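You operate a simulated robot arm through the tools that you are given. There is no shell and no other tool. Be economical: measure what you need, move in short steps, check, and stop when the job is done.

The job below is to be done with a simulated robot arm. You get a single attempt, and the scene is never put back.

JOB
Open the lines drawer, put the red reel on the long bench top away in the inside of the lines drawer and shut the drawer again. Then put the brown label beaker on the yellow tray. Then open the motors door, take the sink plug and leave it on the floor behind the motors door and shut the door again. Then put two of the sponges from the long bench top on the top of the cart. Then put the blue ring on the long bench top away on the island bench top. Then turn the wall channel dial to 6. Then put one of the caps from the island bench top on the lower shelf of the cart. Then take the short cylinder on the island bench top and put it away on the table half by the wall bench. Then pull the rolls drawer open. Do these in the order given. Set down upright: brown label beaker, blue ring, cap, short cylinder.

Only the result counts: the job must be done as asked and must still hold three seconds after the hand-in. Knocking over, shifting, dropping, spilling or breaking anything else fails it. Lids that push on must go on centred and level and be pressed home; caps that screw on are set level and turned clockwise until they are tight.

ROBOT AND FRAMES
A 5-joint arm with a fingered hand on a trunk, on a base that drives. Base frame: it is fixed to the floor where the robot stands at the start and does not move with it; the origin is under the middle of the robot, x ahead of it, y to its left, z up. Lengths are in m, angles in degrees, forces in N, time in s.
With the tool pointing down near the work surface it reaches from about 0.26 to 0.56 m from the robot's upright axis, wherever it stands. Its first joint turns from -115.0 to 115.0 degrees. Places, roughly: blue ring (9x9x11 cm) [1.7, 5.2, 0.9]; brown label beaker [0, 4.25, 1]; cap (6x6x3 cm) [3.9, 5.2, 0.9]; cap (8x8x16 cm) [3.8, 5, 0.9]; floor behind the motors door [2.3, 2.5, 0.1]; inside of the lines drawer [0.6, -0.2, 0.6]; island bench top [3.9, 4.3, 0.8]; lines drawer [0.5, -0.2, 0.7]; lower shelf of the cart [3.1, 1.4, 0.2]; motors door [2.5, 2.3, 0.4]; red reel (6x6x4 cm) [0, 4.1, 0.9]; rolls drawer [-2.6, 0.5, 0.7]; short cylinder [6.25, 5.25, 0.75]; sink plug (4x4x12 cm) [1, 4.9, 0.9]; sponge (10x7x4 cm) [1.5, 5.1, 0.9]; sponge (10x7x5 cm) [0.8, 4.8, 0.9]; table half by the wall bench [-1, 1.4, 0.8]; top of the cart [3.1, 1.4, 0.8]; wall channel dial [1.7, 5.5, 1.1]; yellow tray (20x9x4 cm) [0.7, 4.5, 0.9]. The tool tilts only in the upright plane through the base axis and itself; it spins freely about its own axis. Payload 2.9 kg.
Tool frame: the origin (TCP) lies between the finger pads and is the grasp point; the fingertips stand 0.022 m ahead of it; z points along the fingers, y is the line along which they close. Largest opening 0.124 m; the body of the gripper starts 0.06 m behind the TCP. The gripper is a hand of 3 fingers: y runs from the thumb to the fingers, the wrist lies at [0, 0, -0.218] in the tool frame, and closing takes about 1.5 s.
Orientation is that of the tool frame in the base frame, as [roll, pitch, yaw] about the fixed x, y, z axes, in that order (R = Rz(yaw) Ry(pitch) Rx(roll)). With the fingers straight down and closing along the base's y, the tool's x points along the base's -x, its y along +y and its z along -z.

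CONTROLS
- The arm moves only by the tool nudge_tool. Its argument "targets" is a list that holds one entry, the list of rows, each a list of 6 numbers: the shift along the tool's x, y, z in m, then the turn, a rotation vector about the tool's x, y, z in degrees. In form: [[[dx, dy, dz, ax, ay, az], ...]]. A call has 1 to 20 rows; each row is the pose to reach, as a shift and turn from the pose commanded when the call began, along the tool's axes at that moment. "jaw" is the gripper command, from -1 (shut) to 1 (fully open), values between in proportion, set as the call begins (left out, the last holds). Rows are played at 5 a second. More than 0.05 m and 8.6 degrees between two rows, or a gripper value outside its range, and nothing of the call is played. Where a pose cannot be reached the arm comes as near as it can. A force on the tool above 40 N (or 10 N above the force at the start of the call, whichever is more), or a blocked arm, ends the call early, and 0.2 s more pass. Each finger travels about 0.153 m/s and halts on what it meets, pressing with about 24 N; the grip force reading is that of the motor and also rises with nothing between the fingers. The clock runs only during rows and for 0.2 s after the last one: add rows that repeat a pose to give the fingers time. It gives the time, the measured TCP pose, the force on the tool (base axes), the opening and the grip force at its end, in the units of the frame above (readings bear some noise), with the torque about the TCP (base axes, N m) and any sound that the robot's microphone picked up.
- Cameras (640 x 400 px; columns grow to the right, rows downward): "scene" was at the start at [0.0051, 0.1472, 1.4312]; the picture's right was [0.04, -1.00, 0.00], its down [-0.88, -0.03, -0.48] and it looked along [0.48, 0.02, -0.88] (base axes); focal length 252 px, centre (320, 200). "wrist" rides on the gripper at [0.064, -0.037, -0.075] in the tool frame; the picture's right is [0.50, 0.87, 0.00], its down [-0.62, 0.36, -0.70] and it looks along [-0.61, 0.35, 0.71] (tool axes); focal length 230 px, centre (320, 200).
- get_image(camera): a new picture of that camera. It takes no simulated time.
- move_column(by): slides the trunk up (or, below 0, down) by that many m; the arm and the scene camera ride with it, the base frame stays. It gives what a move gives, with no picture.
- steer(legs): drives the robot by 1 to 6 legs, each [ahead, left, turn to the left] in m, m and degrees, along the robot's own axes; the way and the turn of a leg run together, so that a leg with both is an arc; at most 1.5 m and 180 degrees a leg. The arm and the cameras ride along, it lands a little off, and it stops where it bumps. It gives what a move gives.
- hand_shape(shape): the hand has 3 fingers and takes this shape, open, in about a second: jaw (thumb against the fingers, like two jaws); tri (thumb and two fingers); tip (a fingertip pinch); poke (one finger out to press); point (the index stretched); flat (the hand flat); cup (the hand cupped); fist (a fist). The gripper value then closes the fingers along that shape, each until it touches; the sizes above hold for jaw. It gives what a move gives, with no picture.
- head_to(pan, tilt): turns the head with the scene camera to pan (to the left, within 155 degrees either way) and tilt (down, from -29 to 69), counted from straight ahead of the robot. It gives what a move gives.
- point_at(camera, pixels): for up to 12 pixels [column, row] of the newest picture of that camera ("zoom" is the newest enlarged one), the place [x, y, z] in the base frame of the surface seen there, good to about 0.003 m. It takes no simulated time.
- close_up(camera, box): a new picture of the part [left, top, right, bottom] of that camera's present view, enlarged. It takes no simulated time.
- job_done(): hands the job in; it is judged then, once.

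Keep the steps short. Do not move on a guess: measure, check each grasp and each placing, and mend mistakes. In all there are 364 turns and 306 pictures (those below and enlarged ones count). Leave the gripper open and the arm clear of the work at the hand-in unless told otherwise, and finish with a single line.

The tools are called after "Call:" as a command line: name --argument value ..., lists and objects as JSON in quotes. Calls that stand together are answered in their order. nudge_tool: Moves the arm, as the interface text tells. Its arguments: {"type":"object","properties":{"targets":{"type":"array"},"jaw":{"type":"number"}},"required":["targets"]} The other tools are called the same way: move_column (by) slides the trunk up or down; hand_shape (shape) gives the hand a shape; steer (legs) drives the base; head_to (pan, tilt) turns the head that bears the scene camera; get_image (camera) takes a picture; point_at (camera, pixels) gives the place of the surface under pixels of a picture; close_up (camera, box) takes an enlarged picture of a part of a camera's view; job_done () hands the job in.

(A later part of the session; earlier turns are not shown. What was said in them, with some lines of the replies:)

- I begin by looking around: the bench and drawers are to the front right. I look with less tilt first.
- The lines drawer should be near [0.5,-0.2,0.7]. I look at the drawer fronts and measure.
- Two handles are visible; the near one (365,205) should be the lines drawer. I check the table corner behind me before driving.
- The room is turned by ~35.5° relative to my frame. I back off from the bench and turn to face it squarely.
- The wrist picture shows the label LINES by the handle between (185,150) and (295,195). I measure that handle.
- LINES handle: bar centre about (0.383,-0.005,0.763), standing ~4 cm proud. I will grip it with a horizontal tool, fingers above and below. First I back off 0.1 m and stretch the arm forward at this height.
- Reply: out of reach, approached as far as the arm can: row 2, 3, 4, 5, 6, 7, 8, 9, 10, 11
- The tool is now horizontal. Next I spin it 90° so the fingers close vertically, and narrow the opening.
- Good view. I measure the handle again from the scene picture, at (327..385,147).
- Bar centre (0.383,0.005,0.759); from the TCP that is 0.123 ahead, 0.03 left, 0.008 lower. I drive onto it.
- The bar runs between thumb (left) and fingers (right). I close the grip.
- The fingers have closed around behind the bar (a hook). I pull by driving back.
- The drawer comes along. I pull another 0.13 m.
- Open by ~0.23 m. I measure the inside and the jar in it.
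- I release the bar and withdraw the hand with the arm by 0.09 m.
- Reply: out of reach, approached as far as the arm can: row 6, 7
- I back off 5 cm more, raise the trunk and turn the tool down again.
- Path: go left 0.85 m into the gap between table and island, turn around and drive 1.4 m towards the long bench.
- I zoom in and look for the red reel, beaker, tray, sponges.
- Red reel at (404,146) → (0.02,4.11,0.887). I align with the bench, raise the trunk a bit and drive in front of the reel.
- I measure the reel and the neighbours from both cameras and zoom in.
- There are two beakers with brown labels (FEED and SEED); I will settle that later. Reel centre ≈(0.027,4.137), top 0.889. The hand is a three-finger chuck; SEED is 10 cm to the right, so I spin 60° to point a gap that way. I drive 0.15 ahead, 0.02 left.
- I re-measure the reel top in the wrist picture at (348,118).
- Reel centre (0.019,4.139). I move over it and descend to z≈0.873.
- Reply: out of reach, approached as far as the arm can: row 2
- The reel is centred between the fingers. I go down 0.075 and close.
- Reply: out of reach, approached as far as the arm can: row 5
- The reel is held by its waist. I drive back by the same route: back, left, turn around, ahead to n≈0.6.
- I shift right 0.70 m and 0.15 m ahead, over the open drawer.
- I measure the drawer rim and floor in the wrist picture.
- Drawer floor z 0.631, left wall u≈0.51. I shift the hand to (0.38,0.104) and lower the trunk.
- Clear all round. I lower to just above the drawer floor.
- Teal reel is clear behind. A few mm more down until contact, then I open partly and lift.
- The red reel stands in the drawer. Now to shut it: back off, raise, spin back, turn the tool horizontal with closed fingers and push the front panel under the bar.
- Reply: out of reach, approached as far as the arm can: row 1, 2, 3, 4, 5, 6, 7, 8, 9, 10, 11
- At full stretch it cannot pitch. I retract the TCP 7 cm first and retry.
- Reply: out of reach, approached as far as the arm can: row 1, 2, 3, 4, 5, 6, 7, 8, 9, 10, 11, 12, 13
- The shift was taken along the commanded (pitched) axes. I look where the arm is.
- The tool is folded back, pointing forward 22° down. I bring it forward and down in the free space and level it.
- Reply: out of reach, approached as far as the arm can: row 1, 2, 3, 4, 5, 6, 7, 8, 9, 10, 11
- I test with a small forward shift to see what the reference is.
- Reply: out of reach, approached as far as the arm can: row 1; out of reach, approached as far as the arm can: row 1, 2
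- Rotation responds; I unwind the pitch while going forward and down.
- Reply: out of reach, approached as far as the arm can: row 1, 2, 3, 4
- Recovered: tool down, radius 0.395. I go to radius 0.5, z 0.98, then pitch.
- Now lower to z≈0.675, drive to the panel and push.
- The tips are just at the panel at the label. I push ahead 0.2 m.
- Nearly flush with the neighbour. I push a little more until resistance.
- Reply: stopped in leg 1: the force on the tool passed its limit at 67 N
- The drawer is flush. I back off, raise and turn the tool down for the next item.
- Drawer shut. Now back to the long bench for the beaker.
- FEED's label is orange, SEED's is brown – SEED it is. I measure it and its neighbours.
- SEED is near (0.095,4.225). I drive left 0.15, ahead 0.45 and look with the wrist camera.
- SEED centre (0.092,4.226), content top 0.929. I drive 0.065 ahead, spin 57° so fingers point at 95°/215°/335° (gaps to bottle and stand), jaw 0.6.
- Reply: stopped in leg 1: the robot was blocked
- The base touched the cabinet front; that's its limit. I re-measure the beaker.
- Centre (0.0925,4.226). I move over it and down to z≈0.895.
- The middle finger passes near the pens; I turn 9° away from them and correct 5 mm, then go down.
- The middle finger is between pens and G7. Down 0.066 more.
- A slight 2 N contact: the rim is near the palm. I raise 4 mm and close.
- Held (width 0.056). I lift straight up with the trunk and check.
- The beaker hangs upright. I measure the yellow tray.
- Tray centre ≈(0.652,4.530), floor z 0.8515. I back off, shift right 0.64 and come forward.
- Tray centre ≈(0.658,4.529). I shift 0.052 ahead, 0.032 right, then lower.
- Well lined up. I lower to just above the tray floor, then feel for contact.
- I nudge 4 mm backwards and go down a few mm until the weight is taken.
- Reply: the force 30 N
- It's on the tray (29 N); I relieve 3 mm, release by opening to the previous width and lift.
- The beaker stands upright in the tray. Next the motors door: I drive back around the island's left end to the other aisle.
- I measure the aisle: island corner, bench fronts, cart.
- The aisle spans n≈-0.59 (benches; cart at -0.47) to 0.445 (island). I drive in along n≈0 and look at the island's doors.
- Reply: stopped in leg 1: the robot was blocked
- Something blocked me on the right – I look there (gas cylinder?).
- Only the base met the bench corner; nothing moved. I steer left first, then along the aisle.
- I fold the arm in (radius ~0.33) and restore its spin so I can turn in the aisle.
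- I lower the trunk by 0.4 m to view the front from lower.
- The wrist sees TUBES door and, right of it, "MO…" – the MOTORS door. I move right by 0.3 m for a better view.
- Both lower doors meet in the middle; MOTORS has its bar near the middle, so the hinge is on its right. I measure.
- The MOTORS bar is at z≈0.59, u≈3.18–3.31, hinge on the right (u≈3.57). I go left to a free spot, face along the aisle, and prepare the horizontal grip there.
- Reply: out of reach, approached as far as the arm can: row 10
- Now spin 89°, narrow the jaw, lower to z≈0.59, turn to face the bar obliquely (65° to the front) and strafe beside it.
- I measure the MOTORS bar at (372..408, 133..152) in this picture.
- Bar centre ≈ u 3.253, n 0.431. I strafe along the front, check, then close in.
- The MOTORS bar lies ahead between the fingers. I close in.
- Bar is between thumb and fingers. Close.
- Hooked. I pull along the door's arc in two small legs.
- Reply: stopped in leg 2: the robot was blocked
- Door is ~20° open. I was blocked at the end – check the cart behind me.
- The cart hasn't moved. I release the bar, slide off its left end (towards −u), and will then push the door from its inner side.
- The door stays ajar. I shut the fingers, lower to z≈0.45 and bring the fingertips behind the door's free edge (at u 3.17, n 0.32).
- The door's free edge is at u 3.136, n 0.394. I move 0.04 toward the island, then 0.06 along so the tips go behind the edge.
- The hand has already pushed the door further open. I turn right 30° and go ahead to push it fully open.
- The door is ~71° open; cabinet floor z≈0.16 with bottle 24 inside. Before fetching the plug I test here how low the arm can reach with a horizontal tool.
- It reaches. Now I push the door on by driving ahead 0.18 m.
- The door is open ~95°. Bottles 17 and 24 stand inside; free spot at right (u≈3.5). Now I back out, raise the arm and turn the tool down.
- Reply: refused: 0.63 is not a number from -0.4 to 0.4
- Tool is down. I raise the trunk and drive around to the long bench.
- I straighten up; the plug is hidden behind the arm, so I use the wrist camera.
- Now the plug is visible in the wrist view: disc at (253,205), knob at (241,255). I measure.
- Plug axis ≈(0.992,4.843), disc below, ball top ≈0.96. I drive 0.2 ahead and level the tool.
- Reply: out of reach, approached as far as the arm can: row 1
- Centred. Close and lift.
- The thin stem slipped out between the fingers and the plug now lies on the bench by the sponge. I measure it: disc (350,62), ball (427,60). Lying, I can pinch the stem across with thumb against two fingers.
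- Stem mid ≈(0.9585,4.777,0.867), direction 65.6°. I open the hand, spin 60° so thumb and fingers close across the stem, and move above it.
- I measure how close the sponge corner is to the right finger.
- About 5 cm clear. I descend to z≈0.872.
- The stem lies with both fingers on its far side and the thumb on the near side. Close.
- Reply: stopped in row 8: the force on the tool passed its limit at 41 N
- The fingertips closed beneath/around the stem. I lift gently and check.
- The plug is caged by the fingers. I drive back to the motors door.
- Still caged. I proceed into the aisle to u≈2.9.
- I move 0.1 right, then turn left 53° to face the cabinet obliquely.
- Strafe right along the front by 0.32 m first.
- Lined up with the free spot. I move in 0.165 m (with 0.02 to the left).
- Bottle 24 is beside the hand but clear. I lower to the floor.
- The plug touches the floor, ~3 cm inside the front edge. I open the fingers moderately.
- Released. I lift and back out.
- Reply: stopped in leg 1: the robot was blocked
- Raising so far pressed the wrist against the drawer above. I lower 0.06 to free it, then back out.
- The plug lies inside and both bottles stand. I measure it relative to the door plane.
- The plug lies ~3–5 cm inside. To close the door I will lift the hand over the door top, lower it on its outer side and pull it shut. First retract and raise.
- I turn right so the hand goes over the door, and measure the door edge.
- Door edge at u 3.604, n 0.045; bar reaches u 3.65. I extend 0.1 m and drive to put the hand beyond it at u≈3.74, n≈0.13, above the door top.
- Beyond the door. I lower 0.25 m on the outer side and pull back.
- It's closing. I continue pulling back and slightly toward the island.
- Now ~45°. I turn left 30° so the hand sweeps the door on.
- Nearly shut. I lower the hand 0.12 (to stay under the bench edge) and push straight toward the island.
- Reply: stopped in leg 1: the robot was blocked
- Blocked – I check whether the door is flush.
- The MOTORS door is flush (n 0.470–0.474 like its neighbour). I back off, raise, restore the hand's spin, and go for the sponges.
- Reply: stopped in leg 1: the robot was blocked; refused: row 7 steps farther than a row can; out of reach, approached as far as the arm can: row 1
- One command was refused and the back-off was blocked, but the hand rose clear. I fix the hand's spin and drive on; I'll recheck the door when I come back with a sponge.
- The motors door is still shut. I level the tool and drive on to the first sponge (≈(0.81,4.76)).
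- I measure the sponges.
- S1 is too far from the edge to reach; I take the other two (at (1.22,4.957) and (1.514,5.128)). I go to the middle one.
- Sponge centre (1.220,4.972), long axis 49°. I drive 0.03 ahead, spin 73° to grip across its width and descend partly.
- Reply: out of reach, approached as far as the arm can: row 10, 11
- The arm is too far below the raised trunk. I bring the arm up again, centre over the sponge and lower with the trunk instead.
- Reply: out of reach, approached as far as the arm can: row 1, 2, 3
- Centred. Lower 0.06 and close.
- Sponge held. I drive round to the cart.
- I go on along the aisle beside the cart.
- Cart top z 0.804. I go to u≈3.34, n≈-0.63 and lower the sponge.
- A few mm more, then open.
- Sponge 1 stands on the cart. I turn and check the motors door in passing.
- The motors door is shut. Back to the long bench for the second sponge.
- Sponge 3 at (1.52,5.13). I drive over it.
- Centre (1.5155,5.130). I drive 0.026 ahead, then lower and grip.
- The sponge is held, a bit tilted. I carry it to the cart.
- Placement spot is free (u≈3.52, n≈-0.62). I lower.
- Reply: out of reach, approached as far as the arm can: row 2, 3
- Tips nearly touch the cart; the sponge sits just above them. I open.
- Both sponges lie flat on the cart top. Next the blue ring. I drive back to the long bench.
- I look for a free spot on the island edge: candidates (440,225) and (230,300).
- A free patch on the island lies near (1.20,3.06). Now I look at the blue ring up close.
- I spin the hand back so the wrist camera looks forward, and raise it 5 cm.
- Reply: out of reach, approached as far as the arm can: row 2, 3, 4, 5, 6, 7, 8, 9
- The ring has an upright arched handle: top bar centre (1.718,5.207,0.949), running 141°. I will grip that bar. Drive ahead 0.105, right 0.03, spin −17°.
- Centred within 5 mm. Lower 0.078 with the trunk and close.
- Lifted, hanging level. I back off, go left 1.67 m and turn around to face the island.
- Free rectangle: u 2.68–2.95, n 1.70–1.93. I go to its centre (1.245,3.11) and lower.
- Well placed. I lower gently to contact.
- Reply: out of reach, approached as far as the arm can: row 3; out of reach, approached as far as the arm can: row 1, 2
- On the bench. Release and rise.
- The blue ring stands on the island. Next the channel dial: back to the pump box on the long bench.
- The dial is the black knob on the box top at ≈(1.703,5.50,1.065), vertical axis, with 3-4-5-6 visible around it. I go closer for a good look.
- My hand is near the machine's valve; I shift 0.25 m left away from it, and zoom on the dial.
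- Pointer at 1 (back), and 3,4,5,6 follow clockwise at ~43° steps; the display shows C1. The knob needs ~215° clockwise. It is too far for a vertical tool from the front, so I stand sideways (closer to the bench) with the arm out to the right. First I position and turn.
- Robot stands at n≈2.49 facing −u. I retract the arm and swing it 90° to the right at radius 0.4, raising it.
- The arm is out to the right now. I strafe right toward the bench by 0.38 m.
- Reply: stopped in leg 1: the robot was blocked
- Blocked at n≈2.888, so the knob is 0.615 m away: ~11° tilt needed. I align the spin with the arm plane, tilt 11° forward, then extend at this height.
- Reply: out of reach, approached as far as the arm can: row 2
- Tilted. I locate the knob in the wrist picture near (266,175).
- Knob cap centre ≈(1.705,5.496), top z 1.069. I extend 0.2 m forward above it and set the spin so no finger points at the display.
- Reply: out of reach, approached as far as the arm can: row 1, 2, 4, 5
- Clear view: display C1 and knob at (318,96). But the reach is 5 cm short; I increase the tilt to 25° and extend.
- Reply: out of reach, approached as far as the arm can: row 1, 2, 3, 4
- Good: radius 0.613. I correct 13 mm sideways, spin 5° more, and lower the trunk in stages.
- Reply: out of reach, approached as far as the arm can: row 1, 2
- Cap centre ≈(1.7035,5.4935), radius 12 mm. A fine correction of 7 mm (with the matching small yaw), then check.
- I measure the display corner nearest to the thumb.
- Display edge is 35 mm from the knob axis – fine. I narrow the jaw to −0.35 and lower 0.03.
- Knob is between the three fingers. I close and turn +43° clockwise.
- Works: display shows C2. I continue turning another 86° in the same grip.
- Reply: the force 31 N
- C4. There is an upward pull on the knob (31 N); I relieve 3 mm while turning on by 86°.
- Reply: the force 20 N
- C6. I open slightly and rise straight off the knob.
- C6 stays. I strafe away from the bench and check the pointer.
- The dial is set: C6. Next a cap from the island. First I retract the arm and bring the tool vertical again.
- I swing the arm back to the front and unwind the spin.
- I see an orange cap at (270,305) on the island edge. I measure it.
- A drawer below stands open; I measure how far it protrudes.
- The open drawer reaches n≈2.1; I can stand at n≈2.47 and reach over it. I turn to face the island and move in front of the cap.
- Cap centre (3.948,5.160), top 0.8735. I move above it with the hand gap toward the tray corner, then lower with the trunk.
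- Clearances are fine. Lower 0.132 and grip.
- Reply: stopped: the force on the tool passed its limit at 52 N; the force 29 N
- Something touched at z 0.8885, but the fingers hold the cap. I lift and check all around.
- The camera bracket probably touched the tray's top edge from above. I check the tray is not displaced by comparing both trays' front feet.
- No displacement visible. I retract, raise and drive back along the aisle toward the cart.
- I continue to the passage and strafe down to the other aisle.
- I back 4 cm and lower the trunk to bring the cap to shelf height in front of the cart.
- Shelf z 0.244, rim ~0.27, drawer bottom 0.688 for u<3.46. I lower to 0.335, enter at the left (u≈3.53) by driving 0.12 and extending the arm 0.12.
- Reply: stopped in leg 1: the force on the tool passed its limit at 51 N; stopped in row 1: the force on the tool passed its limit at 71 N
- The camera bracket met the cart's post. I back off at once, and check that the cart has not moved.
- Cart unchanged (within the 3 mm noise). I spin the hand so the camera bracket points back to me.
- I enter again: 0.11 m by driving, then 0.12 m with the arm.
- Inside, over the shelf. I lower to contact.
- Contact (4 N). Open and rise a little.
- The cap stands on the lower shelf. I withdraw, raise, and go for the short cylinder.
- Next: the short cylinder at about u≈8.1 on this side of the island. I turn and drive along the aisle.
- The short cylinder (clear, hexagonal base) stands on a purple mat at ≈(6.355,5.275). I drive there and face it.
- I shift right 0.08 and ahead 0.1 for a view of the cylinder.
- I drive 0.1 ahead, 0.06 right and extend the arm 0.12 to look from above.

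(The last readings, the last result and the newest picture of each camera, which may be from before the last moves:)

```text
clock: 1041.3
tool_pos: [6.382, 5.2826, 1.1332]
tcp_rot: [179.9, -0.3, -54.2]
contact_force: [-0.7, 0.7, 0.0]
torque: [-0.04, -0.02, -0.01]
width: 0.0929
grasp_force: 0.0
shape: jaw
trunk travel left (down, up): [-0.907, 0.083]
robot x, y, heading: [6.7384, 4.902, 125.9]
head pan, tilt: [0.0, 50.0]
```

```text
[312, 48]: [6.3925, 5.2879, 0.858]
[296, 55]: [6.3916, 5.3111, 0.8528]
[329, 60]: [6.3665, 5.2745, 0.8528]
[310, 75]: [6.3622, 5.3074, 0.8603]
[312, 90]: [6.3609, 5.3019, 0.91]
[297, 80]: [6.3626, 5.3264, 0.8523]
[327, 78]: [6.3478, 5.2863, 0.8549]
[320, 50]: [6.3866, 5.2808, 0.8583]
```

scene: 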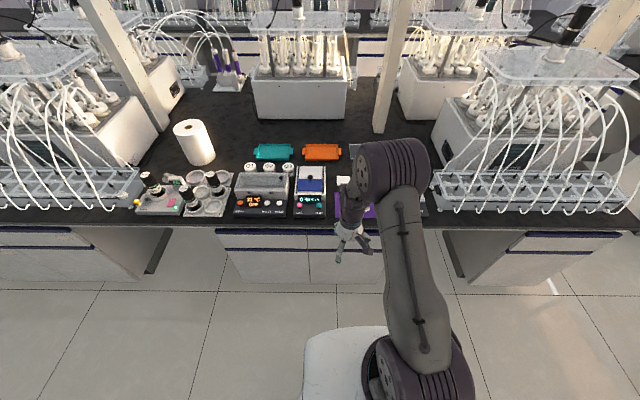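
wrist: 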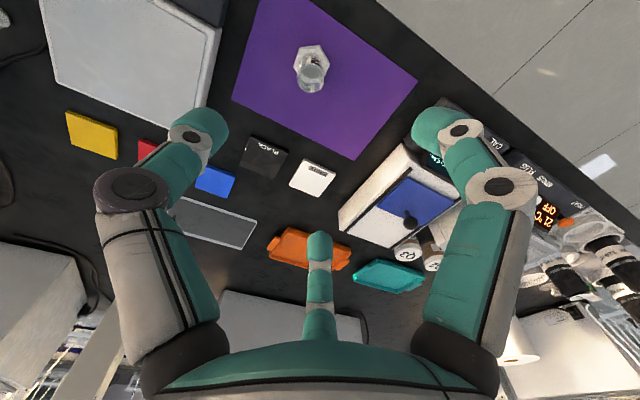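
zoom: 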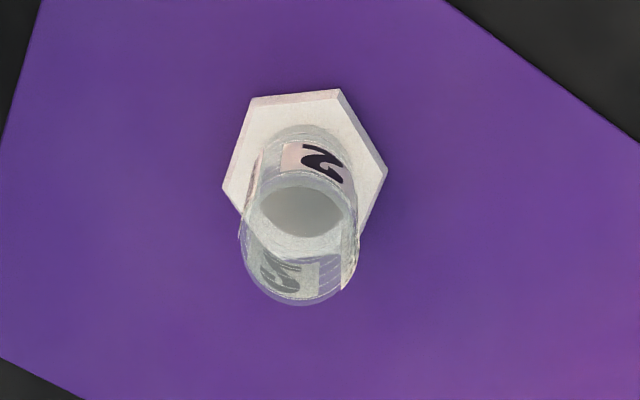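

Cylinder axis ≈(6.372,5.295), tube top ≈0.912. I centre and lower in stages.

Call:
nudge_tool --targets '[[[-0.016, 0.001, 0, 0, 0, 0]]]'

Call:
move_column --by -0.17

Call:
get_image --camera "wrist"

```text
clock: 1041.7
tool_pos: [6.3714, 5.2951, 1.1342]
tcp_rot: [-180.0, -0.2, -54.2]
contact_force: [0.0, -0.3, -0.6]
torque: [0.0, -0.01, 0.05]
width: 0.0929
grasp_force: 0.0
shape: jaw
trunk travel left (down, up): [-0.907, 0.083]
robot x, y, heading: [6.7375, 4.8993, 126.1]
head pan, tilt: [0.0, 50.0]
```

```text
clock: 1043.6
tool_pos: [6.3712, 5.2931, 0.9649]
tcp_rot: [179.9, -0.2, -54.1]
contact_force: [0.4, 0.4, -0.4]
torque: [0.0, -0.02, 0.01]
width: 0.0925
grasp_force: 0.2
shape: jaw
trunk travel left (down, up): [-0.737, 0.253]
robot x, y, heading: [6.7337, 4.8985, 126.0]
head pan, tilt: [0.0, 50.0]
```

```text
63 pictures are left
```

wrist: 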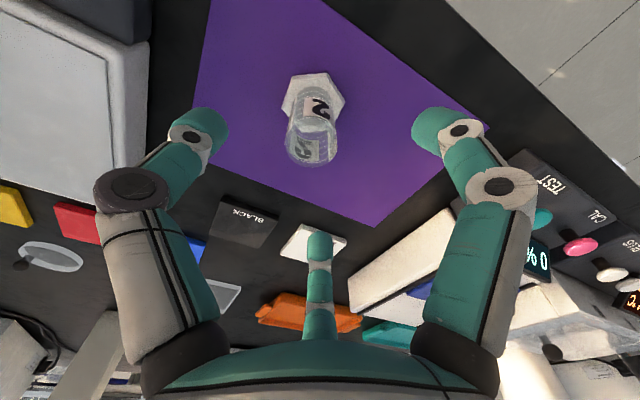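

Centred. Lower 0.075 and grip.

Call:
move_column --by -0.073

Call:
nudge_tool --targets '[[[0, 0, 0, 0, 0, 0], [0, 0, 0, 0, 0, 0], [0, 0, 0, 0, 0, 0], [0, 0, 0, 0, 0, 0], [0, 0, 0, 0, 0, 0], [0, 0, 0, 0, 0, 0]]]' --jaw -1

Call:
get_image --camera "wrist"

```text
clock: 1044.8
tool_pos: [6.3711, 5.2939, 0.8914]
tcp_rot: [-180.0, -0.1, -54.3]
contact_force: [0.8, -0.1, -0.7]
torque: [-0.03, -0.02, 0.01]
width: 0.0929
grasp_force: 0.2
shape: jaw
trunk travel left (down, up): [-0.664, 0.326]
robot x, y, heading: [6.7382, 4.8997, 125.9]
head pan, tilt: [0.0, 50.0]
```

```text
clock: 1046.2
tool_pos: [6.371, 5.2931, 0.8916]
tcp_rot: [180.0, -0.2, -54.3]
contact_force: [0.3, 0.4, -0.2]
torque: [0.0, 0.0, -0.02]
width: 0.0252
grasp_force: 24.0
shape: jaw
trunk travel left (down, up): [-0.664, 0.326]
robot x, y, heading: [6.7418, 4.9034, 126.2]
head pan, tilt: [0.0, 50.0]
```

```text
62 pictures are left
```

wrist: 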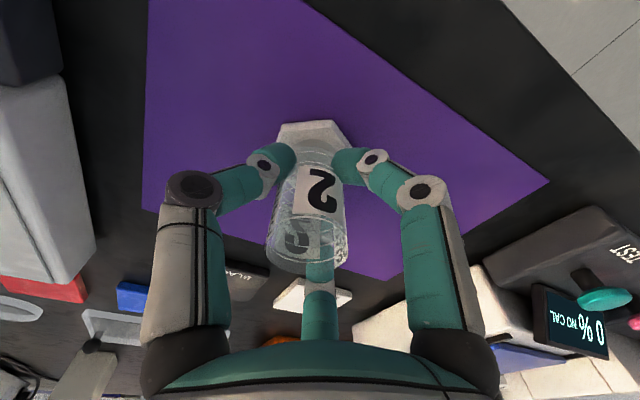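

Gripped. I lift.

Call:
move_column --by 0.25

Call:
get_image --camera "wrist"

```text
clock: 1048.7
tool_pos: [6.3716, 5.2936, 1.1415]
tcp_rot: [179.9, -0.1, -54.3]
contact_force: [-0.6, -0.5, -1.3]
torque: [-0.03, -0.01, -0.02]
width: 0.0252
grasp_force: 24.7
shape: jaw
trunk travel left (down, up): [-0.914, 0.076]
robot x, y, heading: [6.7366, 4.9012, 126.1]
head pan, tilt: [0.0, 50.0]
```

```text
61 pictures are left
```

wrist: 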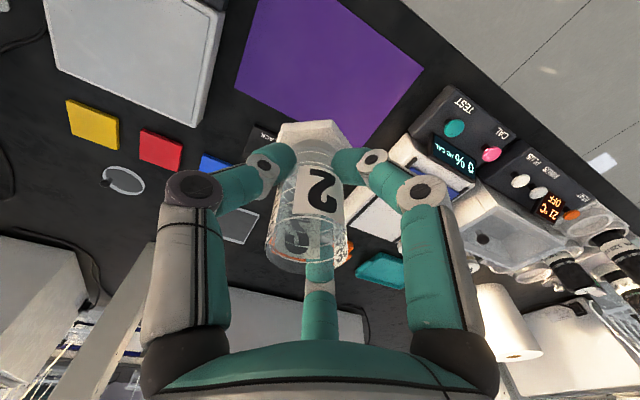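

Lifted upright. I retract, back off, and drive back along the aisle to the table.

Call:
nudge_tool --targets '[[[0.043, 0, 0, 0, 0, 0], [0.087, 0, 0, 0, 0, 0], [0.13, 0, 0, 0, 0, 0]]]'

Call:
steer --legs '[[-0.16, 0, -0.8], [0, 0, 90], [1.5, 0, 0], [1.5, 0, 0]]'

Call:
head_to --pan 0 --tilt 25

Call:
get_image --camera "scene"

```text
clock: 1049.5
tool_pos: [6.4452, 5.1872, 1.1401]
tcp_rot: [179.9, 0.1, -54.2]
contact_force: [0.2, -0.7, -0.6]
torque: [-0.02, -0.02, -0.01]
width: 0.0253
grasp_force: 24.2
shape: jaw
trunk travel left (down, up): [-0.914, 0.076]
robot x, y, heading: [6.7375, 4.8984, 125.7]
head pan, tilt: [0.0, 50.0]
```

```text
clock: 1068.8
tool_pos: [4.0717, 2.7748, 1.1408]
tcp_rot: [-180.0, -0.1, 33.8]
contact_force: [-0.3, -0.1, -0.2]
torque: [0.05, -0.01, 0.01]
width: 0.0248
grasp_force: 23.7
shape: jaw
trunk travel left (down, up): [-0.914, 0.076]
robot x, y, heading: [4.3718, 3.0544, -145.7]
head pan, tilt: [0.0, 50.0]
```

```text
clock: 1069.7
tool_pos: [4.0714, 2.7747, 1.1406]
tcp_rot: [180.0, -0.1, 34.0]
contact_force: [0.3, 1.0, -0.2]
torque: [0.01, 0.0, -0.01]
width: 0.025
grasp_force: 24.2
shape: jaw
trunk travel left (down, up): [-0.914, 0.076]
robot x, y, heading: [4.3651, 3.0562, -145.8]
head pan, tilt: [0.0, 25.0]
```

```text
60 pictures are left
```

scene: 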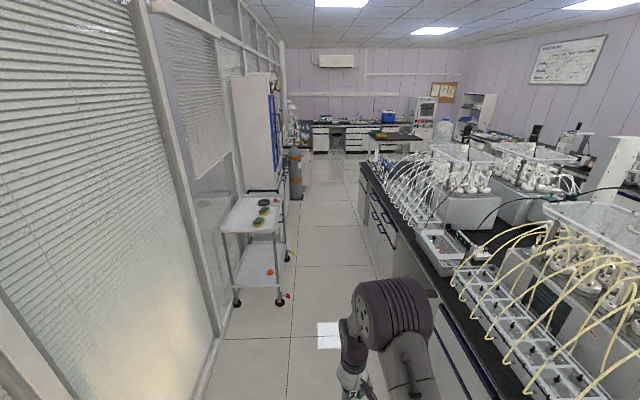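

Call:
steer --legs '[[1.5, 0, 0.9], [1.5, 0, 0], [0.75, 0, 0], [0, -0.2, 0], [0.42, 0, 0]]'

Call:
head_to --pan -25 --tilt 35

Call:
get_image --camera "scene"

```text
clock: 1091.4
tool_pos: [0.4069, 0.7032, 1.1407]
tcp_rot: [-179.9, -0.1, 29.4]
contact_force: [1.6, 0.3, -0.5]
torque: [0.03, 0.02, -0.02]
width: 0.0247
grasp_force: 23.7
shape: jaw
trunk travel left (down, up): [-0.914, 0.076]
robot x, y, heading: [0.7263, 0.9625, -150.6]
head pan, tilt: [0.0, 25.0]
```

```text
clock: 1092.3
tool_pos: [0.4066, 0.7033, 1.1406]
tcp_rot: [179.9, -0.1, 29.4]
contact_force: [0.5, 0.5, -0.6]
torque: [0.03, 0.02, 0.02]
width: 0.0249
grasp_force: 23.8
shape: jaw
trunk travel left (down, up): [-0.914, 0.076]
robot x, y, heading: [0.7227, 0.9566, -150.4]
head pan, tilt: [-25.0, 35.0]
```

```text
59 pictures are left
```

scene: 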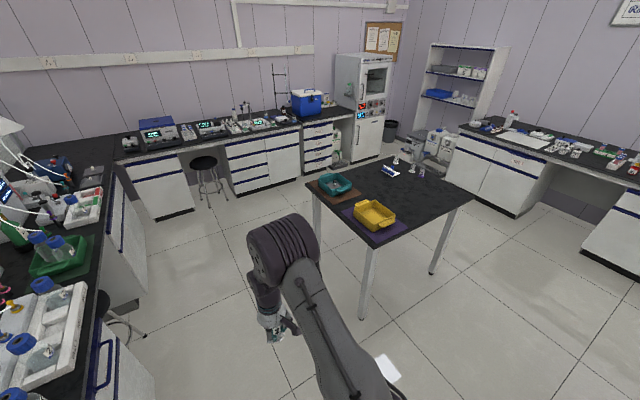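

I measure the table corners and items.

Call:
point_at --camera "scene" --pixels '[[375, 243], [470, 197], [388, 160], [308, 186], [391, 170], [410, 170], [422, 175], [420, 195], [395, 160], [380, 190]]'

Call:
close_up --camera "scene" --box '[290, 140, 490, 260]'

```text
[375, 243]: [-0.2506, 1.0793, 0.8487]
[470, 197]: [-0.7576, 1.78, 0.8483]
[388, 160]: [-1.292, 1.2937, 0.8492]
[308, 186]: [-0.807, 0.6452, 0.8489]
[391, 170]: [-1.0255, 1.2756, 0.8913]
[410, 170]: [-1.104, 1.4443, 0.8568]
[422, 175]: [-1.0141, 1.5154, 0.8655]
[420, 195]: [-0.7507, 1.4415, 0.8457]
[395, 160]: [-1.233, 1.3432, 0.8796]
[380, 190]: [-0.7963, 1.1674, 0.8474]
```

```text
3.20 times, centred on (390, 200) of scene
```

zoom: 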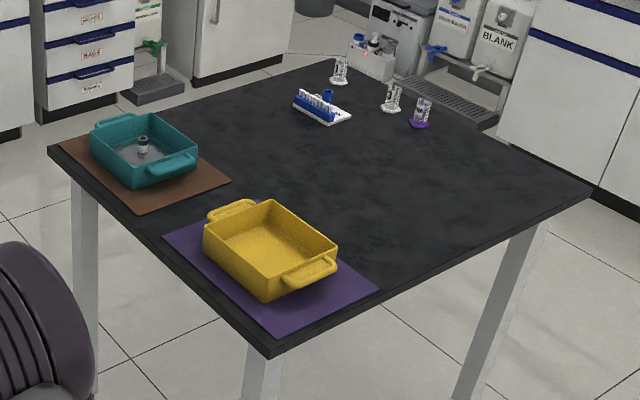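

The far half (n 1.45–1.9) is the target; a free spot is at ≈(-0.75,1.49). I strafe beside the table.

Call:
steer --legs '[[0, 0, 5.7], [0, -1.26, 0], [0.3, 0, 0]]'

Call:
head_to --pan 0 --tilt 50

Call:
get_image --camera "scene"

```text
clock: 1100.8
tool_pos: [-0.5409, 1.5659, 1.1398]
tcp_rot: [-180.0, -0.1, 32.7]
contact_force: [-0.8, -0.3, -0.9]
torque: [-0.02, -0.04, -0.01]
width: 0.025
grasp_force: 23.7
shape: jaw
trunk travel left (down, up): [-0.914, 0.076]
robot x, y, heading: [-0.2368, 1.8393, -147.2]
head pan, tilt: [-25.0, 35.0]
```

```text
clock: 1101.7
tool_pos: [-0.5418, 1.5659, 1.1403]
tcp_rot: [180.0, 0.0, 32.7]
contact_force: [-0.6, 0.2, -0.5]
torque: [0.0, -0.01, 0.0]
width: 0.0248
grasp_force: 24.1
shape: jaw
trunk travel left (down, up): [-0.914, 0.076]
robot x, y, heading: [-0.241, 1.8416, -147.2]
head pan, tilt: [0.0, 50.0]
```

```text
57 pictures are left
```

scene: 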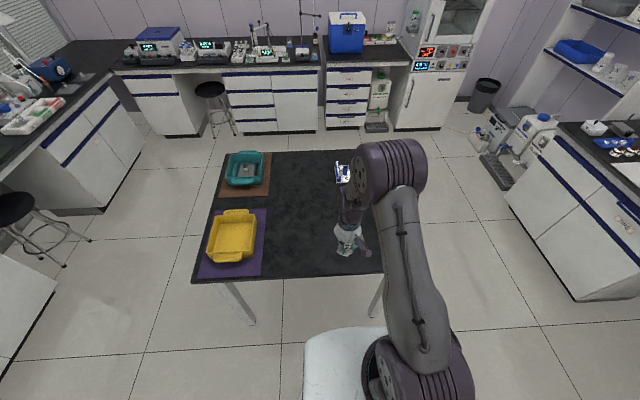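

I extend the arm 0.12, drive 0.09 ahead and lower.

Call:
steer --legs '[[0.09, -0.02, 0]]'

Call:
nudge_tool --targets '[[[-0.04, 0, 0, 0, 0, 0], [-0.08, 0, 0, 0, 0, 0], [-0.12, 0, 0, 0, 0, 0]]]'

Call:
move_column --by -0.2

Call:
get_image --camera "wrist"

Call:
get_image --camera "scene"

```text
clock: 1102.8
tool_pos: [-0.6257, 1.5339, 1.1402]
tcp_rot: [-180.0, -0.1, 32.7]
contact_force: [-0.8, -0.5, -0.1]
torque: [0.01, 0.01, 0.01]
width: 0.0249
grasp_force: 24.1
shape: jaw
trunk travel left (down, up): [-0.914, 0.076]
robot x, y, heading: [-0.3224, 1.8063, -147.4]
head pan, tilt: [0.0, 50.0]
```

```text
clock: 1103.6
tool_pos: [-0.7297, 1.4676, 1.1408]
tcp_rot: [179.9, -0.3, 32.7]
contact_force: [0.1, -0.5, -0.4]
torque: [0.03, -0.01, 0.02]
width: 0.0247
grasp_force: 23.8
shape: jaw
trunk travel left (down, up): [-0.914, 0.076]
robot x, y, heading: [-0.3223, 1.811, -147.0]
head pan, tilt: [0.0, 50.0]
```

```text
clock: 1105.8
tool_pos: [-0.7285, 1.4686, 0.942]
tcp_rot: [-180.0, -0.1, 32.7]
contact_force: [0.8, 0.5, -0.8]
torque: [-0.02, 0.0, -0.01]
width: 0.0249
grasp_force: 23.8
shape: jaw
trunk travel left (down, up): [-0.714, 0.276]
robot x, y, heading: [-0.3228, 1.8078, -146.9]
head pan, tilt: [0.0, 50.0]
```

```text
56 pictures are left
```

wrist: 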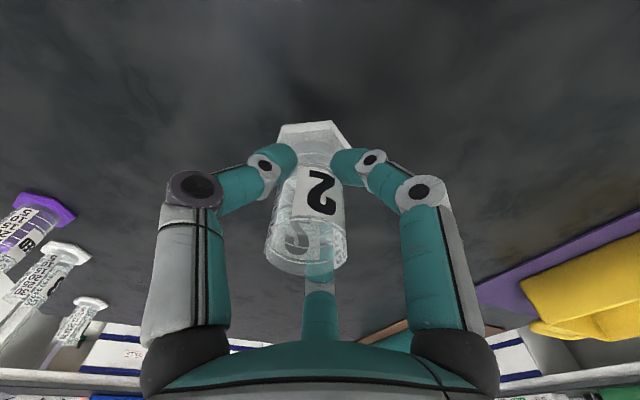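

```text
55 pictures are left
```

scene: 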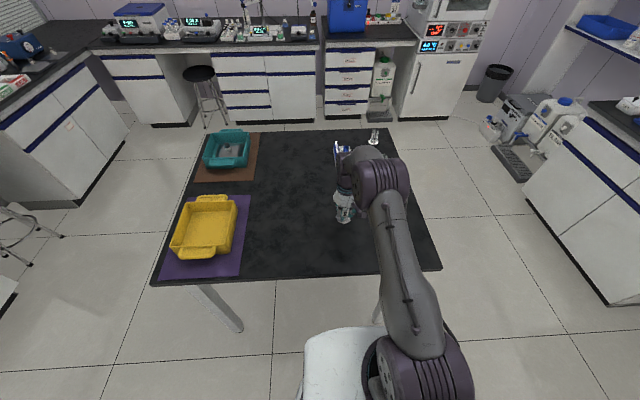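

Free area. Lower to contact.

Call:
move_column --by -0.048

Call:
nudge_tool --targets '[[[0, 0, 0.003, 0, 0, 0], [0, 0, 0.006, 0, 0, 0], [0, 0, 0.008, 0, 0, 0]]]'

```text
clock: 1106.7
tool_pos: [-0.7274, 1.4692, 0.8947]
tcp_rot: [179.9, -0.2, 32.7]
contact_force: [-0.4, 0.7, 0.1]
torque: [0.02, -0.01, 0.02]
width: 0.0248
grasp_force: 24.2
shape: jaw
trunk travel left (down, up): [-0.666, 0.324]
robot x, y, heading: [-0.3242, 1.8091, -146.9]
head pan, tilt: [0.0, 50.0]
```

```text
clock: 1107.5
tool_pos: [-0.727, 1.4696, 0.8881]
tcp_rot: [-180.0, 0.1, 32.7]
contact_force: [0.4, -0.4, 11.2]
torque: [-0.08, 0.06, 0.0]
width: 0.0249
grasp_force: 24.4
shape: jaw
trunk travel left (down, up): [-0.666, 0.324]
robot x, y, heading: [-0.3238, 1.807, -147.2]
head pan, tilt: [0.0, 50.0]
```

Contact (11 N). I release and rise.

Call:
nudge_tool --targets '[[[0, 0, -0.001, 0, 0, 0], [0, 0, -0.001, 0, 0, 0], [0, 0, -0.001, 0, 0, 0], [0, 0, -0.001, 0, 0, 0], [0, 0, -0.001, 0, 0, 0]]]' --jaw 0.5

Call:
move_column --by 0.2

Call:
get_image --camera "wrist"

```text
clock: 1108.7
tool_pos: [-0.7279, 1.4702, 0.8864]
tcp_rot: [-179.9, -0.1, 32.7]
contact_force: [-0.3, 0.1, 0.5]
torque: [0.0, -0.01, -0.02]
width: 0.0928
grasp_force: 0.0
shape: jaw
trunk travel left (down, up): [-0.666, 0.324]
robot x, y, heading: [-0.324, 1.8105, -147.2]
head pan, tilt: [0.0, 50.0]
```

```text
clock: 1110.8
tool_pos: [-0.7275, 1.4694, 1.0857]
tcp_rot: [180.0, -0.1, 32.7]
contact_force: [-0.9, -0.3, 0.0]
torque: [-0.01, 0.02, -0.01]
width: 0.0928
grasp_force: 0.0
shape: jaw
trunk travel left (down, up): [-0.866, 0.124]
robot x, y, heading: [-0.3272, 1.8087, -147.1]
head pan, tilt: [0.0, 50.0]
```

```text
54 pictures are left
```

wrist: 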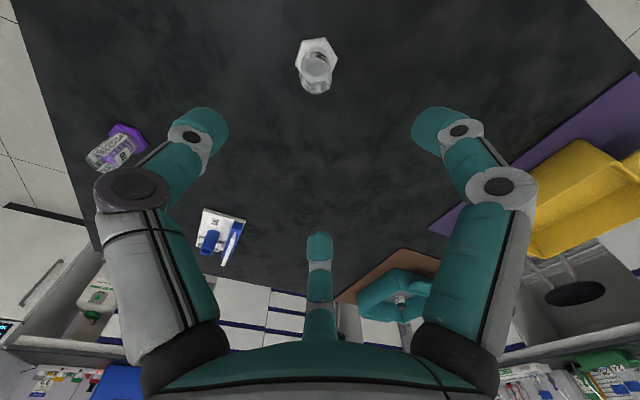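

The cylinder stands on the far table half. Last: the rolls drawer. I back away and drive around the table's far end.

Call:
nudge_tool --targets '[[[0.04, 0, 0, 0, 0, 0], [0.08, 0, 0, 0, 0, 0], [0.12, 0, 0, 0, 0, 0]]]' --jaw 1

Call:
steer --legs '[[-0.15, 0, 2.4], [0, -0.85, 0], [1.2, 0, 0]]'

Call:
head_to --pan 20 --tilt 40

Call:
get_image --camera "scene"

```text
clock: 1111.6
tool_pos: [-0.624, 1.5366, 1.0847]
tcp_rot: [-180.0, -0.2, 32.7]
contact_force: [0.6, -0.2, 0.5]
torque: [0.0, 0.01, 0.03]
width: 0.1241
grasp_force: 0.0
shape: jaw
trunk travel left (down, up): [-0.866, 0.124]
robot x, y, heading: [-0.3252, 1.809, -146.9]
head pan, tilt: [0.0, 50.0]
```

```text
clock: 1122.8
tool_pos: [-1.9815, 1.5972, 1.084]
tcp_rot: [-180.0, 0.0, 34.2]
contact_force: [-1.0, 0.2, 0.2]
torque: [0.0, -0.02, 0.02]
width: 0.1237
grasp_force: 0.2
shape: jaw
trunk travel left (down, up): [-0.866, 0.124]
robot x, y, heading: [-1.6876, 1.8774, -145.8]
head pan, tilt: [0.0, 50.0]
```

```text
clock: 1123.7
tool_pos: [-1.9821, 1.5974, 1.0847]
tcp_rot: [180.0, 0.0, 34.1]
contact_force: [0.2, -1.5, 0.6]
torque: [0.01, -0.01, -0.01]
width: 0.1238
grasp_force: 0.1
shape: jaw
trunk travel left (down, up): [-0.866, 0.124]
robot x, y, heading: [-1.6885, 1.8765, -145.8]
head pan, tilt: [20.0, 40.0]
```

```text
53 pictures are left
```

scene: 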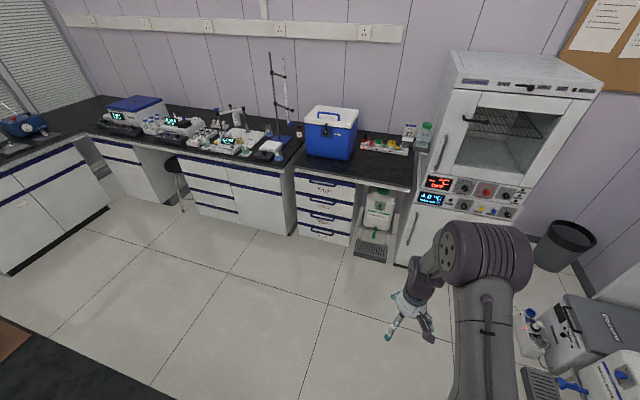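

Call:
close_up --camera "scene" --box '[270, 160, 390, 260]'

Call:
point_at --camera "scene" --pixels '[[310, 181], [335, 186], [322, 184], [325, 192], [297, 178], [355, 186], [320, 203], [320, 217], [320, 230], [390, 190]]'

```text
4.00 times, centred on (330, 210) of scene
```

zoom: 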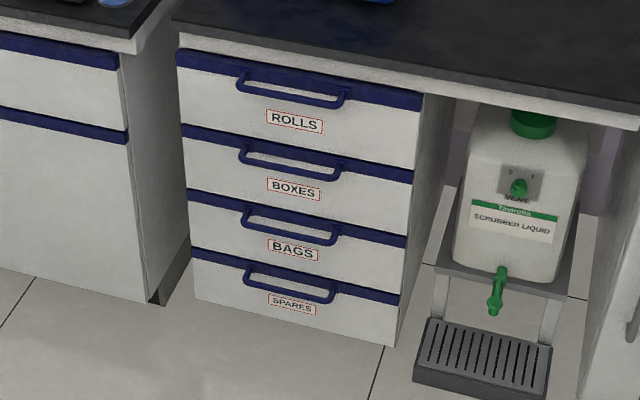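

```text
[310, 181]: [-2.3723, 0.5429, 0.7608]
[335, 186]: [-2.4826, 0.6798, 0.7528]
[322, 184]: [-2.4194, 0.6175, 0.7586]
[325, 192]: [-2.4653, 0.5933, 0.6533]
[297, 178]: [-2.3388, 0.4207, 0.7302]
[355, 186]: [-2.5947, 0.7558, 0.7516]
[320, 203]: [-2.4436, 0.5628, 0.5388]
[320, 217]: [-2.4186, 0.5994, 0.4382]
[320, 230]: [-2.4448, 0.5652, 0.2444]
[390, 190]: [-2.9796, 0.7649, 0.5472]
```

ROLLS is the top drawer of the stack; bar centre ≈(-2.4275,0.6115,0.758), front faces me. I drive in front of it and set up the horizontal grip.

Call:
steer --legs '[[0.66, 0, 1], [0, 0.6, 0]]'

Call:
nudge_tool --targets '[[[-0.02, 0, -0.04, 0, 0, 0], [-0.04, 0, -0.08, 0, 0, 0], [-0.06, 0, -0.12, 0, 0, 0], [-0.08, 0, -0.16, 0, 0, 0], [-0.095, 0, -0.2, 0, 0, 0]]]'

Call:
nudge_tool --targets '[[[0, 0, 0, 0, -8, 0], [0, 0, 0, 0, -16, 0], [0, 0, 0, 0, -24, 0], [0, 0, 0, 0, -32, 0], [0, 0, 0, 0, -40, 0], [0, 0, 0, 0, -48, 0], [0, 0, 0, 0, -56, 0], [0, 0, 0, 0, -64, 0], [0, 0, 0, 0, -72, 0], [0, 0, 0, 0, -80, 0], [0, 0, 0, 0, -88, 0]]]'

```text
clock: 1130.2
tool_pos: [-2.1632, 0.7467, 1.0845]
tcp_rot: [-180.0, 0.0, 34.7]
contact_force: [-0.1, 0.7, -0.3]
torque: [0.02, 0.01, 0.01]
width: 0.1241
grasp_force: 0.1
shape: jaw
trunk travel left (down, up): [-0.866, 0.124]
robot x, y, heading: [-1.8689, 1.0264, -144.9]
head pan, tilt: [20.0, 40.0]
```

```text
clock: 1131.4
tool_pos: [-2.2428, 0.6914, 1.2809]
tcp_rot: [-179.9, -0.1, 34.7]
contact_force: [-0.1, -0.2, -0.7]
torque: [-0.01, 0.0, 0.02]
width: 0.1239
grasp_force: 0.1
shape: jaw
trunk travel left (down, up): [-0.866, 0.124]
robot x, y, heading: [-1.8695, 1.0271, -145.3]
head pan, tilt: [20.0, 40.0]
```

```text
clock: 1133.8
tool_pos: [-2.2781, 0.7334, 1.287]
tcp_rot: [179.9, 87.8, 35.9]
contact_force: [0.0, 0.4, -0.4]
torque: [-0.03, 0.0, -0.05]
width: 0.1236
grasp_force: 0.0
shape: jaw
out of reach, approached as far as the arm can: row 2, 3, 4, 5, 6, 7, 8, 9, 10, 11
trunk travel left (down, up): [-0.866, 0.124]
robot x, y, heading: [-1.8719, 1.0277, -144.6]
head pan, tilt: [20.0, 40.0]
```

Horizontal. Spin 89°, narrow the jaw, and lower to bar height.

Call:
nudge_tool --targets '[[[0, 0, 0, 0, 0, 8.2], [0, 0, 0, 0, 0, 16.4], [0, 0, 0, 0, 0, 24.6], [0, 0, 0, 0, 0, 32.8], [0, 0, 0, 0, 0, 41], [0, 0, 0, 0, 0, 49], [0, 0, 0, 0, 0, 57], [0, 0, 0, 0, 0, 65], [0, 0, 0, 0, 0, 73], [0, 0, 0, 0, 0, 81], [0, 0, 0, 0, 0, 89]]]' --jaw 0.1

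Call:
move_column --by -0.4

Call:
move_column --by -0.128

Call:
head_to --pan 0 --tilt 45

Call:
get_image --camera "scene"

```text
clock: 1136.2
tool_pos: [-2.2796, 0.7424, 1.283]
tcp_rot: [92.1, 0.8, -55.0]
contact_force: [-0.3, -1.0, 0.7]
torque: [0.0, -0.01, 0.0]
width: 0.0685
grasp_force: 0.0
shape: jaw
out of reach, approached as far as the arm can: row 1, 2, 3, 4, 5, 6, 7, 8, 9, 10, 11
trunk travel left (down, up): [-0.866, 0.124]
robot x, y, heading: [-1.8702, 1.0296, -145.4]
head pan, tilt: [20.0, 40.0]
```

```text
clock: 1140.0
tool_pos: [-2.2799, 0.7418, 0.8839]
tcp_rot: [92.0, 1.0, -55.1]
contact_force: [-0.1, 0.9, -0.3]
torque: [-0.02, -0.05, 0.0]
width: 0.0689
grasp_force: 0.0
shape: jaw
trunk travel left (down, up): [-0.466, 0.524]
robot x, y, heading: [-1.8659, 1.0268, -145.1]
head pan, tilt: [20.0, 40.0]
```

```text
clock: 1141.6
tool_pos: [-2.2795, 0.7417, 0.7561]
tcp_rot: [92.2, 1.0, -55.0]
contact_force: [0.6, 0.3, -0.3]
torque: [-0.01, -0.02, -0.03]
width: 0.0688
grasp_force: 0.1
shape: jaw
trunk travel left (down, up): [-0.338, 0.652]
robot x, y, heading: [-1.8682, 1.0305, -145.0]
head pan, tilt: [20.0, 40.0]
```

```text
clock: 1142.4
tool_pos: [-2.2783, 0.7421, 0.7565]
tcp_rot: [92.2, 1.0, -55.0]
contact_force: [-0.6, 0.0, -0.2]
torque: [-0.01, 0.01, 0.01]
width: 0.0689
grasp_force: 0.0
shape: jaw
trunk travel left (down, up): [-0.338, 0.652]
robot x, y, heading: [-1.8673, 1.0272, -145.3]
head pan, tilt: [0.0, 45.0]
```

```text
51 pictures are left
```

scene: 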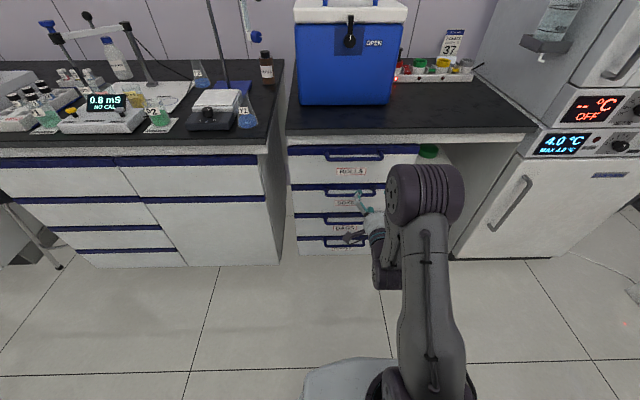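

I measure the ROLLS bar at (325..383,157).

Call:
close_up --camera "scene" --box '[280, 130, 440, 260]'

Call:
point_at --camera "scene" --pixels '[[328, 158], [354, 158], [380, 157], [340, 158], [354, 152], [350, 171], [300, 160], [354, 140]]'

```text
3.08 times, centred on (360, 195) of scene
```

zoom: 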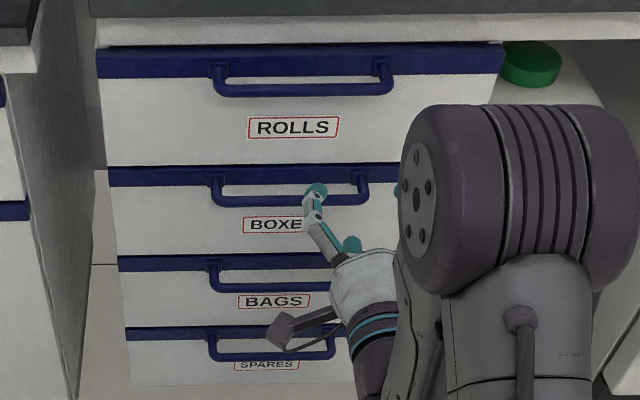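

```text
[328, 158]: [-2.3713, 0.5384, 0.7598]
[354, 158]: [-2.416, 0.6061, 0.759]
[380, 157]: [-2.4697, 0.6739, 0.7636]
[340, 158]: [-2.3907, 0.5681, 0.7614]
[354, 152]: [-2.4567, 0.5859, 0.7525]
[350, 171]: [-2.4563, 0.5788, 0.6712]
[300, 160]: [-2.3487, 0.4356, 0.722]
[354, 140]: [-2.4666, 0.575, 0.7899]
```

Bar centre (-2.42,0.606,0.760): 0.194 ahead, 0.03 left, 4 mm higher. I close in.

Call:
move_column --by 0.004

Call:
steer --legs '[[0.12, 0.03, 0]]'

Call:
get_image --camera "wrist"

```text
clock: 1142.9
tool_pos: [-2.2793, 0.7429, 0.76]
tcp_rot: [92.2, 0.9, -55.0]
contact_force: [0.5, -0.3, -0.1]
torque: [0.0, -0.03, 0.03]
width: 0.0688
grasp_force: 0.0
shape: jaw
trunk travel left (down, up): [-0.342, 0.648]
robot x, y, heading: [-1.8717, 1.0319, -145.1]
head pan, tilt: [0.0, 45.0]
```

```text
clock: 1144.2
tool_pos: [-2.3599, 0.6477, 0.76]
tcp_rot: [92.1, 1.0, -54.7]
contact_force: [-0.8, 0.5, 0.1]
torque: [0.0, 0.01, 0.03]
width: 0.0686
grasp_force: 0.0
shape: jaw
trunk travel left (down, up): [-0.342, 0.648]
robot x, y, heading: [-1.9503, 0.9395, -144.8]
head pan, tilt: [0.0, 45.0]
```

```text
49 pictures are left
```

wrist: 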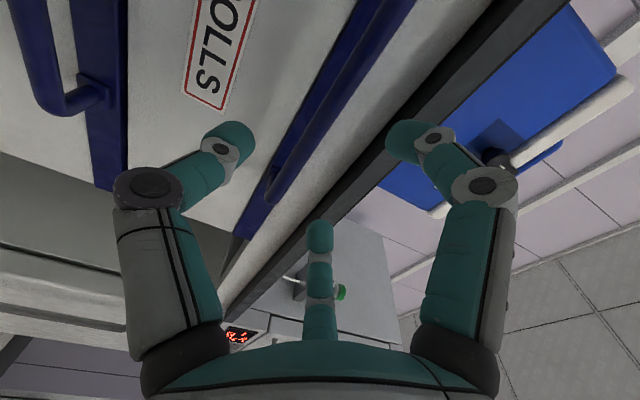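

Call:
steer --legs '[[0.064, 0, 0]]'

Call:
get_image --camera "wrist"

```text
clock: 1145.2
tool_pos: [-2.4143, 0.6087, 0.7597]
tcp_rot: [92.1, 1.1, -54.8]
contact_force: [1.0, 0.4, -0.7]
torque: [-0.03, 0.03, 0.01]
width: 0.0691
grasp_force: 0.0
shape: jaw
trunk travel left (down, up): [-0.342, 0.648]
robot x, y, heading: [-2.0037, 0.8971, -145.1]
head pan, tilt: [0.0, 45.0]
```

```text
48 pictures are left
```

wrist: 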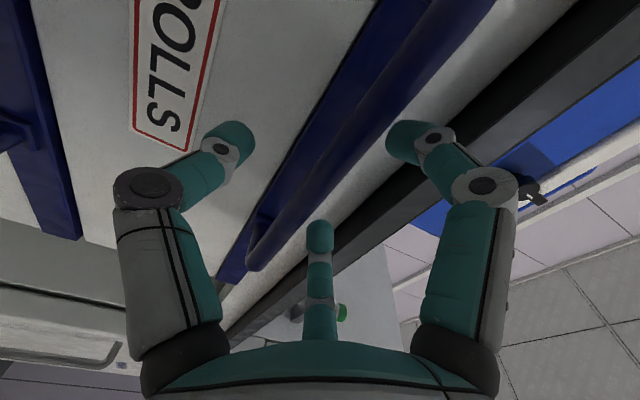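

The bar lies between thumb and fingers. I close and pull back.

Call:
nudge_tool --targets '[[[0, 0, 0, 0, 0, 0], [0, 0, 0, 0, 0, 0], [0, 0, 0, 0, 0, 0], [0, 0, 0, 0, 0, 0], [0, 0, 0, 0, 0, 0], [0, 0, 0, 0, 0, 0], [0, 0, 0, 0, 0, 0]]]' --jaw -1

Call:
steer --legs '[[-0.12, 0, 0]]'

Call:
get_image --camera "scene"

```text
clock: 1146.8
tool_pos: [-2.4154, 0.6094, 0.7585]
tcp_rot: [92.0, 1.0, -54.8]
contact_force: [-0.5, -0.3, -0.4]
torque: [-0.03, 0.03, -0.01]
width: 0.0066
grasp_force: 24.2
shape: jaw
trunk travel left (down, up): [-0.342, 0.648]
robot x, y, heading: [-2.0055, 0.8996, -144.8]
head pan, tilt: [0.0, 45.0]
```

```text
clock: 1148.0
tool_pos: [-2.3174, 0.6752, 0.7606]
tcp_rot: [92.1, 0.9, -54.8]
contact_force: [0.1, 0.2, -0.4]
torque: [-0.01, -0.01, -0.02]
width: 0.0063
grasp_force: 24.0
shape: jaw
trunk travel left (down, up): [-0.342, 0.648]
robot x, y, heading: [-1.9091, 0.9645, -145.1]
head pan, tilt: [0.0, 45.0]
```

```text
47 pictures are left
```

scene: 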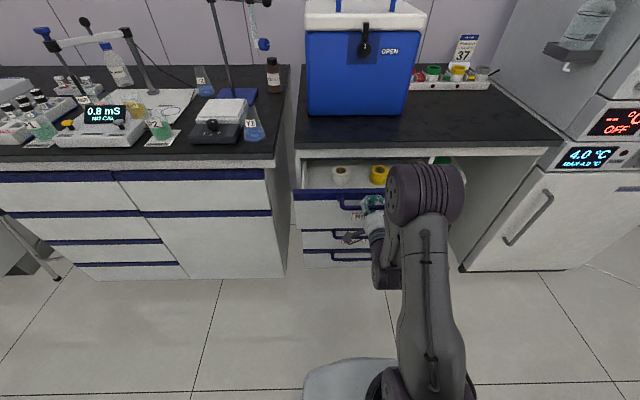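

It opens. Another 0.15 m.

Call:
steer --legs '[[-0.15, 0, 0]]'

Call:
nudge_tool --targets '[[[0, 0, 0, 0, 0, 0], [0, 0, 0, 0, 0, 0], [0, 0, 0, 0, 0, 0], [0, 0, 0, 0, 0, 0]]]' --jaw 0.1

Call:
steer --legs '[[-0.12, 0, 0]]'

Call:
get_image --camera "scene"

```text
clock: 1149.4
tool_pos: [-2.1949, 0.7616, 0.7602]
tcp_rot: [92.1, 1.0, -54.7]
contact_force: [0.2, 0.3, 0.5]
torque: [0.0, 0.01, 0.03]
width: 0.0057
grasp_force: 24.2
shape: jaw
trunk travel left (down, up): [-0.342, 0.648]
robot x, y, heading: [-1.7869, 1.0493, -144.6]
head pan, tilt: [0.0, 45.0]
```

```text
clock: 1150.4
tool_pos: [-2.1949, 0.7621, 0.7604]
tcp_rot: [92.1, 1.0, -54.5]
contact_force: [-0.4, 0.7, 0.5]
torque: [0.01, -0.01, 0.02]
width: 0.0677
grasp_force: 0.0
shape: jaw
trunk travel left (down, up): [-0.342, 0.648]
robot x, y, heading: [-1.7874, 1.0491, -144.8]
head pan, tilt: [0.0, 45.0]
```

```text
clock: 1151.6
tool_pos: [-2.098, 0.8301, 0.7586]
tcp_rot: [92.0, 1.1, -54.5]
contact_force: [-0.1, -1.2, 0.4]
torque: [0.02, -0.01, -0.01]
width: 0.0676
grasp_force: 0.0
shape: jaw
trunk travel left (down, up): [-0.342, 0.648]
robot x, y, heading: [-1.6858, 1.1212, -144.9]
head pan, tilt: [0.0, 45.0]
```

```text
46 pictures are left
```

scene: 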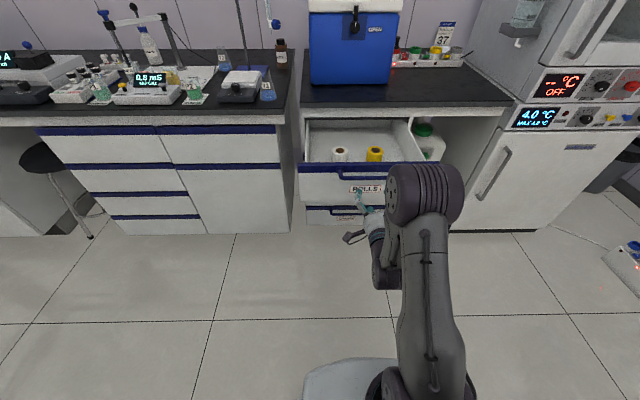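

The rolls drawer stands open and the hand is clear. I open the gripper fully and hand in.

Call:
nudge_tool --targets '[[[0, 0, 0, 0, 0, 0], [0, 0, 0, 0, 0, 0], [0, 0, 0, 0, 0, 0]]]' --jaw 1

Call:
job_done

```text
clock: 1152.4
tool_pos: [-2.0977, 0.8289, 0.7614]
tcp_rot: [92.2, 1.0, -54.6]
contact_force: [0.1, 0.0, -0.3]
torque: [0.02, -0.02, 0.0]
width: 0.1238
grasp_force: 0.2
shape: jaw
trunk travel left (down, up): [-0.342, 0.648]
robot x, y, heading: [-1.6856, 1.1191, -144.7]
head pan, tilt: [0.0, 45.0]
```

```text
The job is handed in.
```

All nine tasks were done in the order given and the job is handed in; along the way the plug tipped over on the bench before I regripped it, and the hand bumped the joiners drawer, an island machine's tray and the cart post, none of which looked displaced afterwards.
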